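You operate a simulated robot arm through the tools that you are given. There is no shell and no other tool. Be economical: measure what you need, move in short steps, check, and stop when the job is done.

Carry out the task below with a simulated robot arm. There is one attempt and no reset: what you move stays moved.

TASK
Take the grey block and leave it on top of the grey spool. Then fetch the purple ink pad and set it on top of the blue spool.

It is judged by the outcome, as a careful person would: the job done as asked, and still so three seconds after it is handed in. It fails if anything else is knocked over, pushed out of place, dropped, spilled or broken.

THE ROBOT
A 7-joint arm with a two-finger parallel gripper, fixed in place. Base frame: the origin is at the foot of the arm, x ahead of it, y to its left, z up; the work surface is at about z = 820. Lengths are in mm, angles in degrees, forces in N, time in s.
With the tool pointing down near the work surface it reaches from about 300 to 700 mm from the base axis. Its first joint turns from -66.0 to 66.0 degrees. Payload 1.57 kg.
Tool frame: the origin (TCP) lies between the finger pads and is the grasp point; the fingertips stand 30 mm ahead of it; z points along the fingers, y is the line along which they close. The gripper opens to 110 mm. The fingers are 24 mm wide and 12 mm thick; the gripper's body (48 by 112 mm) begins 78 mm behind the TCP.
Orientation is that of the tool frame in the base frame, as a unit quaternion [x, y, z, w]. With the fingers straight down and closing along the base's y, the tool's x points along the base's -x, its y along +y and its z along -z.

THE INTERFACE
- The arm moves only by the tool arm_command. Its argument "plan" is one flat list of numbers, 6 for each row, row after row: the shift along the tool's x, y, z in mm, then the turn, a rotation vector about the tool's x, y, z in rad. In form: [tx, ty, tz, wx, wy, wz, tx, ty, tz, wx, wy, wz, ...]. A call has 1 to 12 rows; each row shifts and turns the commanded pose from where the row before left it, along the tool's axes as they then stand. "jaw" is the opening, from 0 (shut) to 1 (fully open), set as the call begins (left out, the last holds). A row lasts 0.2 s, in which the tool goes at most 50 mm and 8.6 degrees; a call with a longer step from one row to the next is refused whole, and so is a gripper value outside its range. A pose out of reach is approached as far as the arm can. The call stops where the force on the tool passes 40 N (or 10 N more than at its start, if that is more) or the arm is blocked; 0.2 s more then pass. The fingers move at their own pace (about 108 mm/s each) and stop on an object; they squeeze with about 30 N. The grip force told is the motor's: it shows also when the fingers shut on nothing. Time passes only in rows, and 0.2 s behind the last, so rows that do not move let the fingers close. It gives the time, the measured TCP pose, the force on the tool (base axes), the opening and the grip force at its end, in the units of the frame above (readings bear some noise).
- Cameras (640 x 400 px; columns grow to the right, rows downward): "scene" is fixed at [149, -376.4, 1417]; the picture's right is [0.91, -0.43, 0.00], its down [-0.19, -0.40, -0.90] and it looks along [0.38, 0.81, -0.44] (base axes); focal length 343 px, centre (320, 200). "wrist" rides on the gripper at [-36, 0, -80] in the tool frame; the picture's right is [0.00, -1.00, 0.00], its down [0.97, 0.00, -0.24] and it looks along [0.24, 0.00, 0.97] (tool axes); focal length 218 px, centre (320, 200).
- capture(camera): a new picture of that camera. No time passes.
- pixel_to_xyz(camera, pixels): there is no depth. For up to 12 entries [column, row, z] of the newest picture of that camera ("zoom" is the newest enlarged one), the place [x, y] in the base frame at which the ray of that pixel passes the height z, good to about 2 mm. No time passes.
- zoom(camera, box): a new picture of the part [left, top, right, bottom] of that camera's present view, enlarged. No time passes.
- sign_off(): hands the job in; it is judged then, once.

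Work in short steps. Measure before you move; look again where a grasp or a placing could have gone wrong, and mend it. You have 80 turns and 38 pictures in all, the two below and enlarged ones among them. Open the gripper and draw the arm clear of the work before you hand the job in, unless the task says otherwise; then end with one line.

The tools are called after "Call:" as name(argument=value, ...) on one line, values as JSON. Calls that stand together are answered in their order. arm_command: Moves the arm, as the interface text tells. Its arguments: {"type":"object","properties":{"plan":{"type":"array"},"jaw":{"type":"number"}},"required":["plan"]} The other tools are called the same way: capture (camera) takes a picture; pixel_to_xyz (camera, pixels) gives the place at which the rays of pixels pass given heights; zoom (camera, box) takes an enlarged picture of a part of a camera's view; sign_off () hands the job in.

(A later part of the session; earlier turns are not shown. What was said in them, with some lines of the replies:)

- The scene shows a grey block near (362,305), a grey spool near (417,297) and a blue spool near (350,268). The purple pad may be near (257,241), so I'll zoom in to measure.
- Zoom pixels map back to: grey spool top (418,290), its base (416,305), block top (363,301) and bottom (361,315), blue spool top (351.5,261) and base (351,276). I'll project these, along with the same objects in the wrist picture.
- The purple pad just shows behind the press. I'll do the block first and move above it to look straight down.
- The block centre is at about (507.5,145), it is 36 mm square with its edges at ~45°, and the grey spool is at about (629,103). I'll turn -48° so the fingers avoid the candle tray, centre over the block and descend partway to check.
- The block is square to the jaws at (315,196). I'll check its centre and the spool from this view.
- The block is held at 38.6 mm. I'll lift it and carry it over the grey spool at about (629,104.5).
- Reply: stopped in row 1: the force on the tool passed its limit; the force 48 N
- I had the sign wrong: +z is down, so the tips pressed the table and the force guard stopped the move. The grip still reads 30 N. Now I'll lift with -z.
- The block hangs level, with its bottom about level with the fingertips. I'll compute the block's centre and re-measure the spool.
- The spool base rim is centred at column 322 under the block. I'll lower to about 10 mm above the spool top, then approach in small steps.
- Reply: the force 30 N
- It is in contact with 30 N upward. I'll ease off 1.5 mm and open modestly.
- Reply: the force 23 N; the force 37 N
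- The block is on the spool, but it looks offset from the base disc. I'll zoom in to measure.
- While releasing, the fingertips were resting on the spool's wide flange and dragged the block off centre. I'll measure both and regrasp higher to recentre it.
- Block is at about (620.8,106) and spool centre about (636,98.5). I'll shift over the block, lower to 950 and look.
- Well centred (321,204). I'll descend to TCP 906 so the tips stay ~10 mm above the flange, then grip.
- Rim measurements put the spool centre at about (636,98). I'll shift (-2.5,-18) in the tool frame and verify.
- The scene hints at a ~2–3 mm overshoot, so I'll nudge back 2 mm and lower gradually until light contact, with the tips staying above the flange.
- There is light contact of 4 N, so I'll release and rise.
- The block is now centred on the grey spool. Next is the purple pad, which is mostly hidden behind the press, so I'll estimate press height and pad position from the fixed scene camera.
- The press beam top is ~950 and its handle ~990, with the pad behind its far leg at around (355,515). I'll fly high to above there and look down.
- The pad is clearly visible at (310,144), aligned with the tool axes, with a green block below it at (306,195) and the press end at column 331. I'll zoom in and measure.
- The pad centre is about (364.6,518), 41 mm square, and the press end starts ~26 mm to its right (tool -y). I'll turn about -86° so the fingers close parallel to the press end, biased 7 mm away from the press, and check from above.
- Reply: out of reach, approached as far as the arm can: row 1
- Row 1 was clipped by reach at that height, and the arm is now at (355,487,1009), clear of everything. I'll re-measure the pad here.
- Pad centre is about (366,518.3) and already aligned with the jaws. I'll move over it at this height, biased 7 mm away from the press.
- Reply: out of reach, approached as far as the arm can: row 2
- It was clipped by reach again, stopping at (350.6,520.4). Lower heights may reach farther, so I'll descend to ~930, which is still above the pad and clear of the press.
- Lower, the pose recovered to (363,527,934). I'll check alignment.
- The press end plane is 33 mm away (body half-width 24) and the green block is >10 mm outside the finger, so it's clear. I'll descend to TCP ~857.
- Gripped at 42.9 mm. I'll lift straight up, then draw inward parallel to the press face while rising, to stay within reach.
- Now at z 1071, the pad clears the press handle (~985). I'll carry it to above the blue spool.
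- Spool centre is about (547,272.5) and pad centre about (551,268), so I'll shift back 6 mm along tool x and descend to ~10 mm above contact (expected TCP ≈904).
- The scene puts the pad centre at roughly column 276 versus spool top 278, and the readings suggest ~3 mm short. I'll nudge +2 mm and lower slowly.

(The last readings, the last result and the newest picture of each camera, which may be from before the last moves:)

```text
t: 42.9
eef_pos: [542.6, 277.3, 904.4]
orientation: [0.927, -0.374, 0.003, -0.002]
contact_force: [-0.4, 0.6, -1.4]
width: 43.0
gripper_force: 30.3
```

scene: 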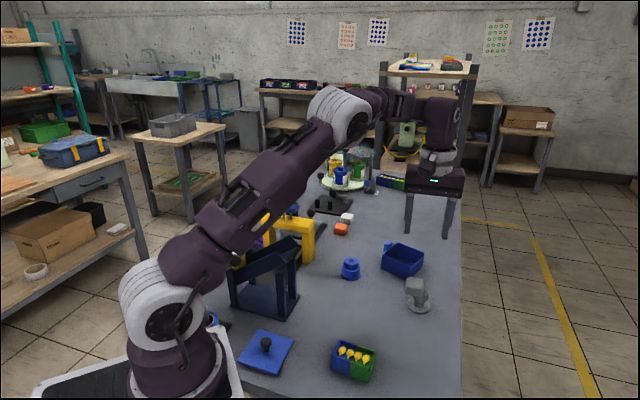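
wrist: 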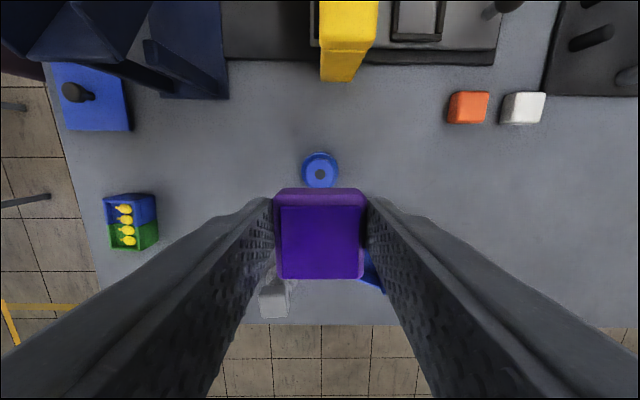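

Call:
arm_command(plan=[0, 0, 1, 0, 0, 0, 0, 0, 0, 0, 0, 0])

Call:
arm_command(plan=[0, 0, 1, 0, 0, 0, 0, 0, 0, 0, 0, 0])

Call:
arm_command(plan=[0, 0, 1, 0, 0, 0, 0, 0, 0, 0, 0, 0])

```text
t: 43.5
eef_pos: [542.5, 278.6, 904.8]
orientation: [0.928, -0.374, 0.002, -0.002]
contact_force: [-0.4, 0.5, -0.1]
width: 42.8
gripper_force: 29.9
```

```text
t: 44.1
eef_pos: [542.7, 276.5, 902.9]
orientation: [0.927, -0.374, 0.002, -0.002]
contact_force: [0.0, -1.1, -0.7]
width: 43.0
gripper_force: 29.7
```

```text
t: 44.7
eef_pos: [543.5, 277.1, 903.1]
orientation: [0.927, -0.374, 0.003, -0.002]
contact_force: [-0.6, -0.7, 4.2]
width: 42.9
gripper_force: 30.4
```

There is light contact of 4 N, so I'll release and rise.

Call:
arm_command(plan=[0, 0, 0, 0, 0, 0, 0, 0, 0, 0, 0, 0, 0, 0, 0, 0, 0, 0], jaw=0.7)

Call:
arm_command(plan=[0, 0, -20, 0, 0, 0, 0, 0, -40, 0, 0, 0, 0, 0, -40, 0, 0, 0, 0, 0, -40, 0, 0, 0, 0, 0, -20, 0, 0, 0, 0, 0, 0, 0, 0, 0])

Call:
capture(camera="wrist")

Call:
zoom(camera="scene", box=[320, 220, 464, 310])

```text
t: 45.5
eef_pos: [542.6, 278.2, 901.7]
orientation: [0.928, -0.374, 0.001, -0.002]
contact_force: [0.3, 0.6, -0.1]
width: 77.2
gripper_force: 0.1
```

```text
t: 46.9
eef_pos: [541.3, 276.0, 1062.5]
orientation: [0.927, -0.374, 0.003, -0.003]
contact_force: [0.0, 0.4, -0.8]
width: 77.0
gripper_force: 0.0
```

```text
2 pictures are left
```

wrist: 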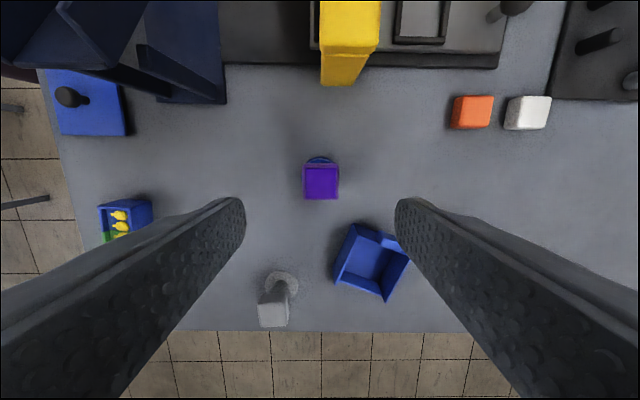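

```text
4.44 times, centred on (392, 265) of scene
```

zoom: 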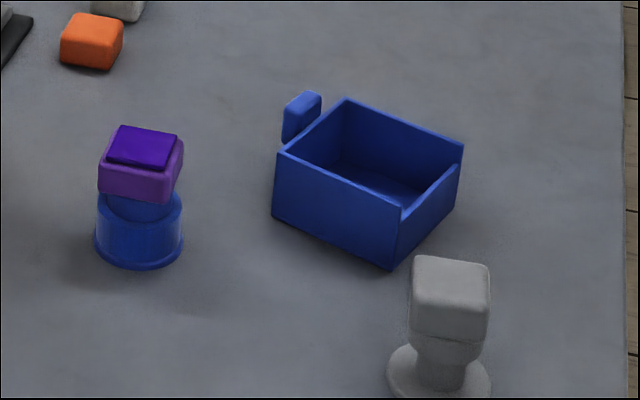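

Both pieces are seated and centred: the block on the grey spool and the pad on the blue spool. The arm is clear above them with the gripper open, so I'm handing in.

Call:
sign_off()

```text
The job is handed in.
```

The grey block is on the grey spool and the purple ink pad is on the blue spool, both stable in the last pictures; my first release shifted the grey spool about 5–8 mm and left the block off centre, so I regrasped the block and recentred it.
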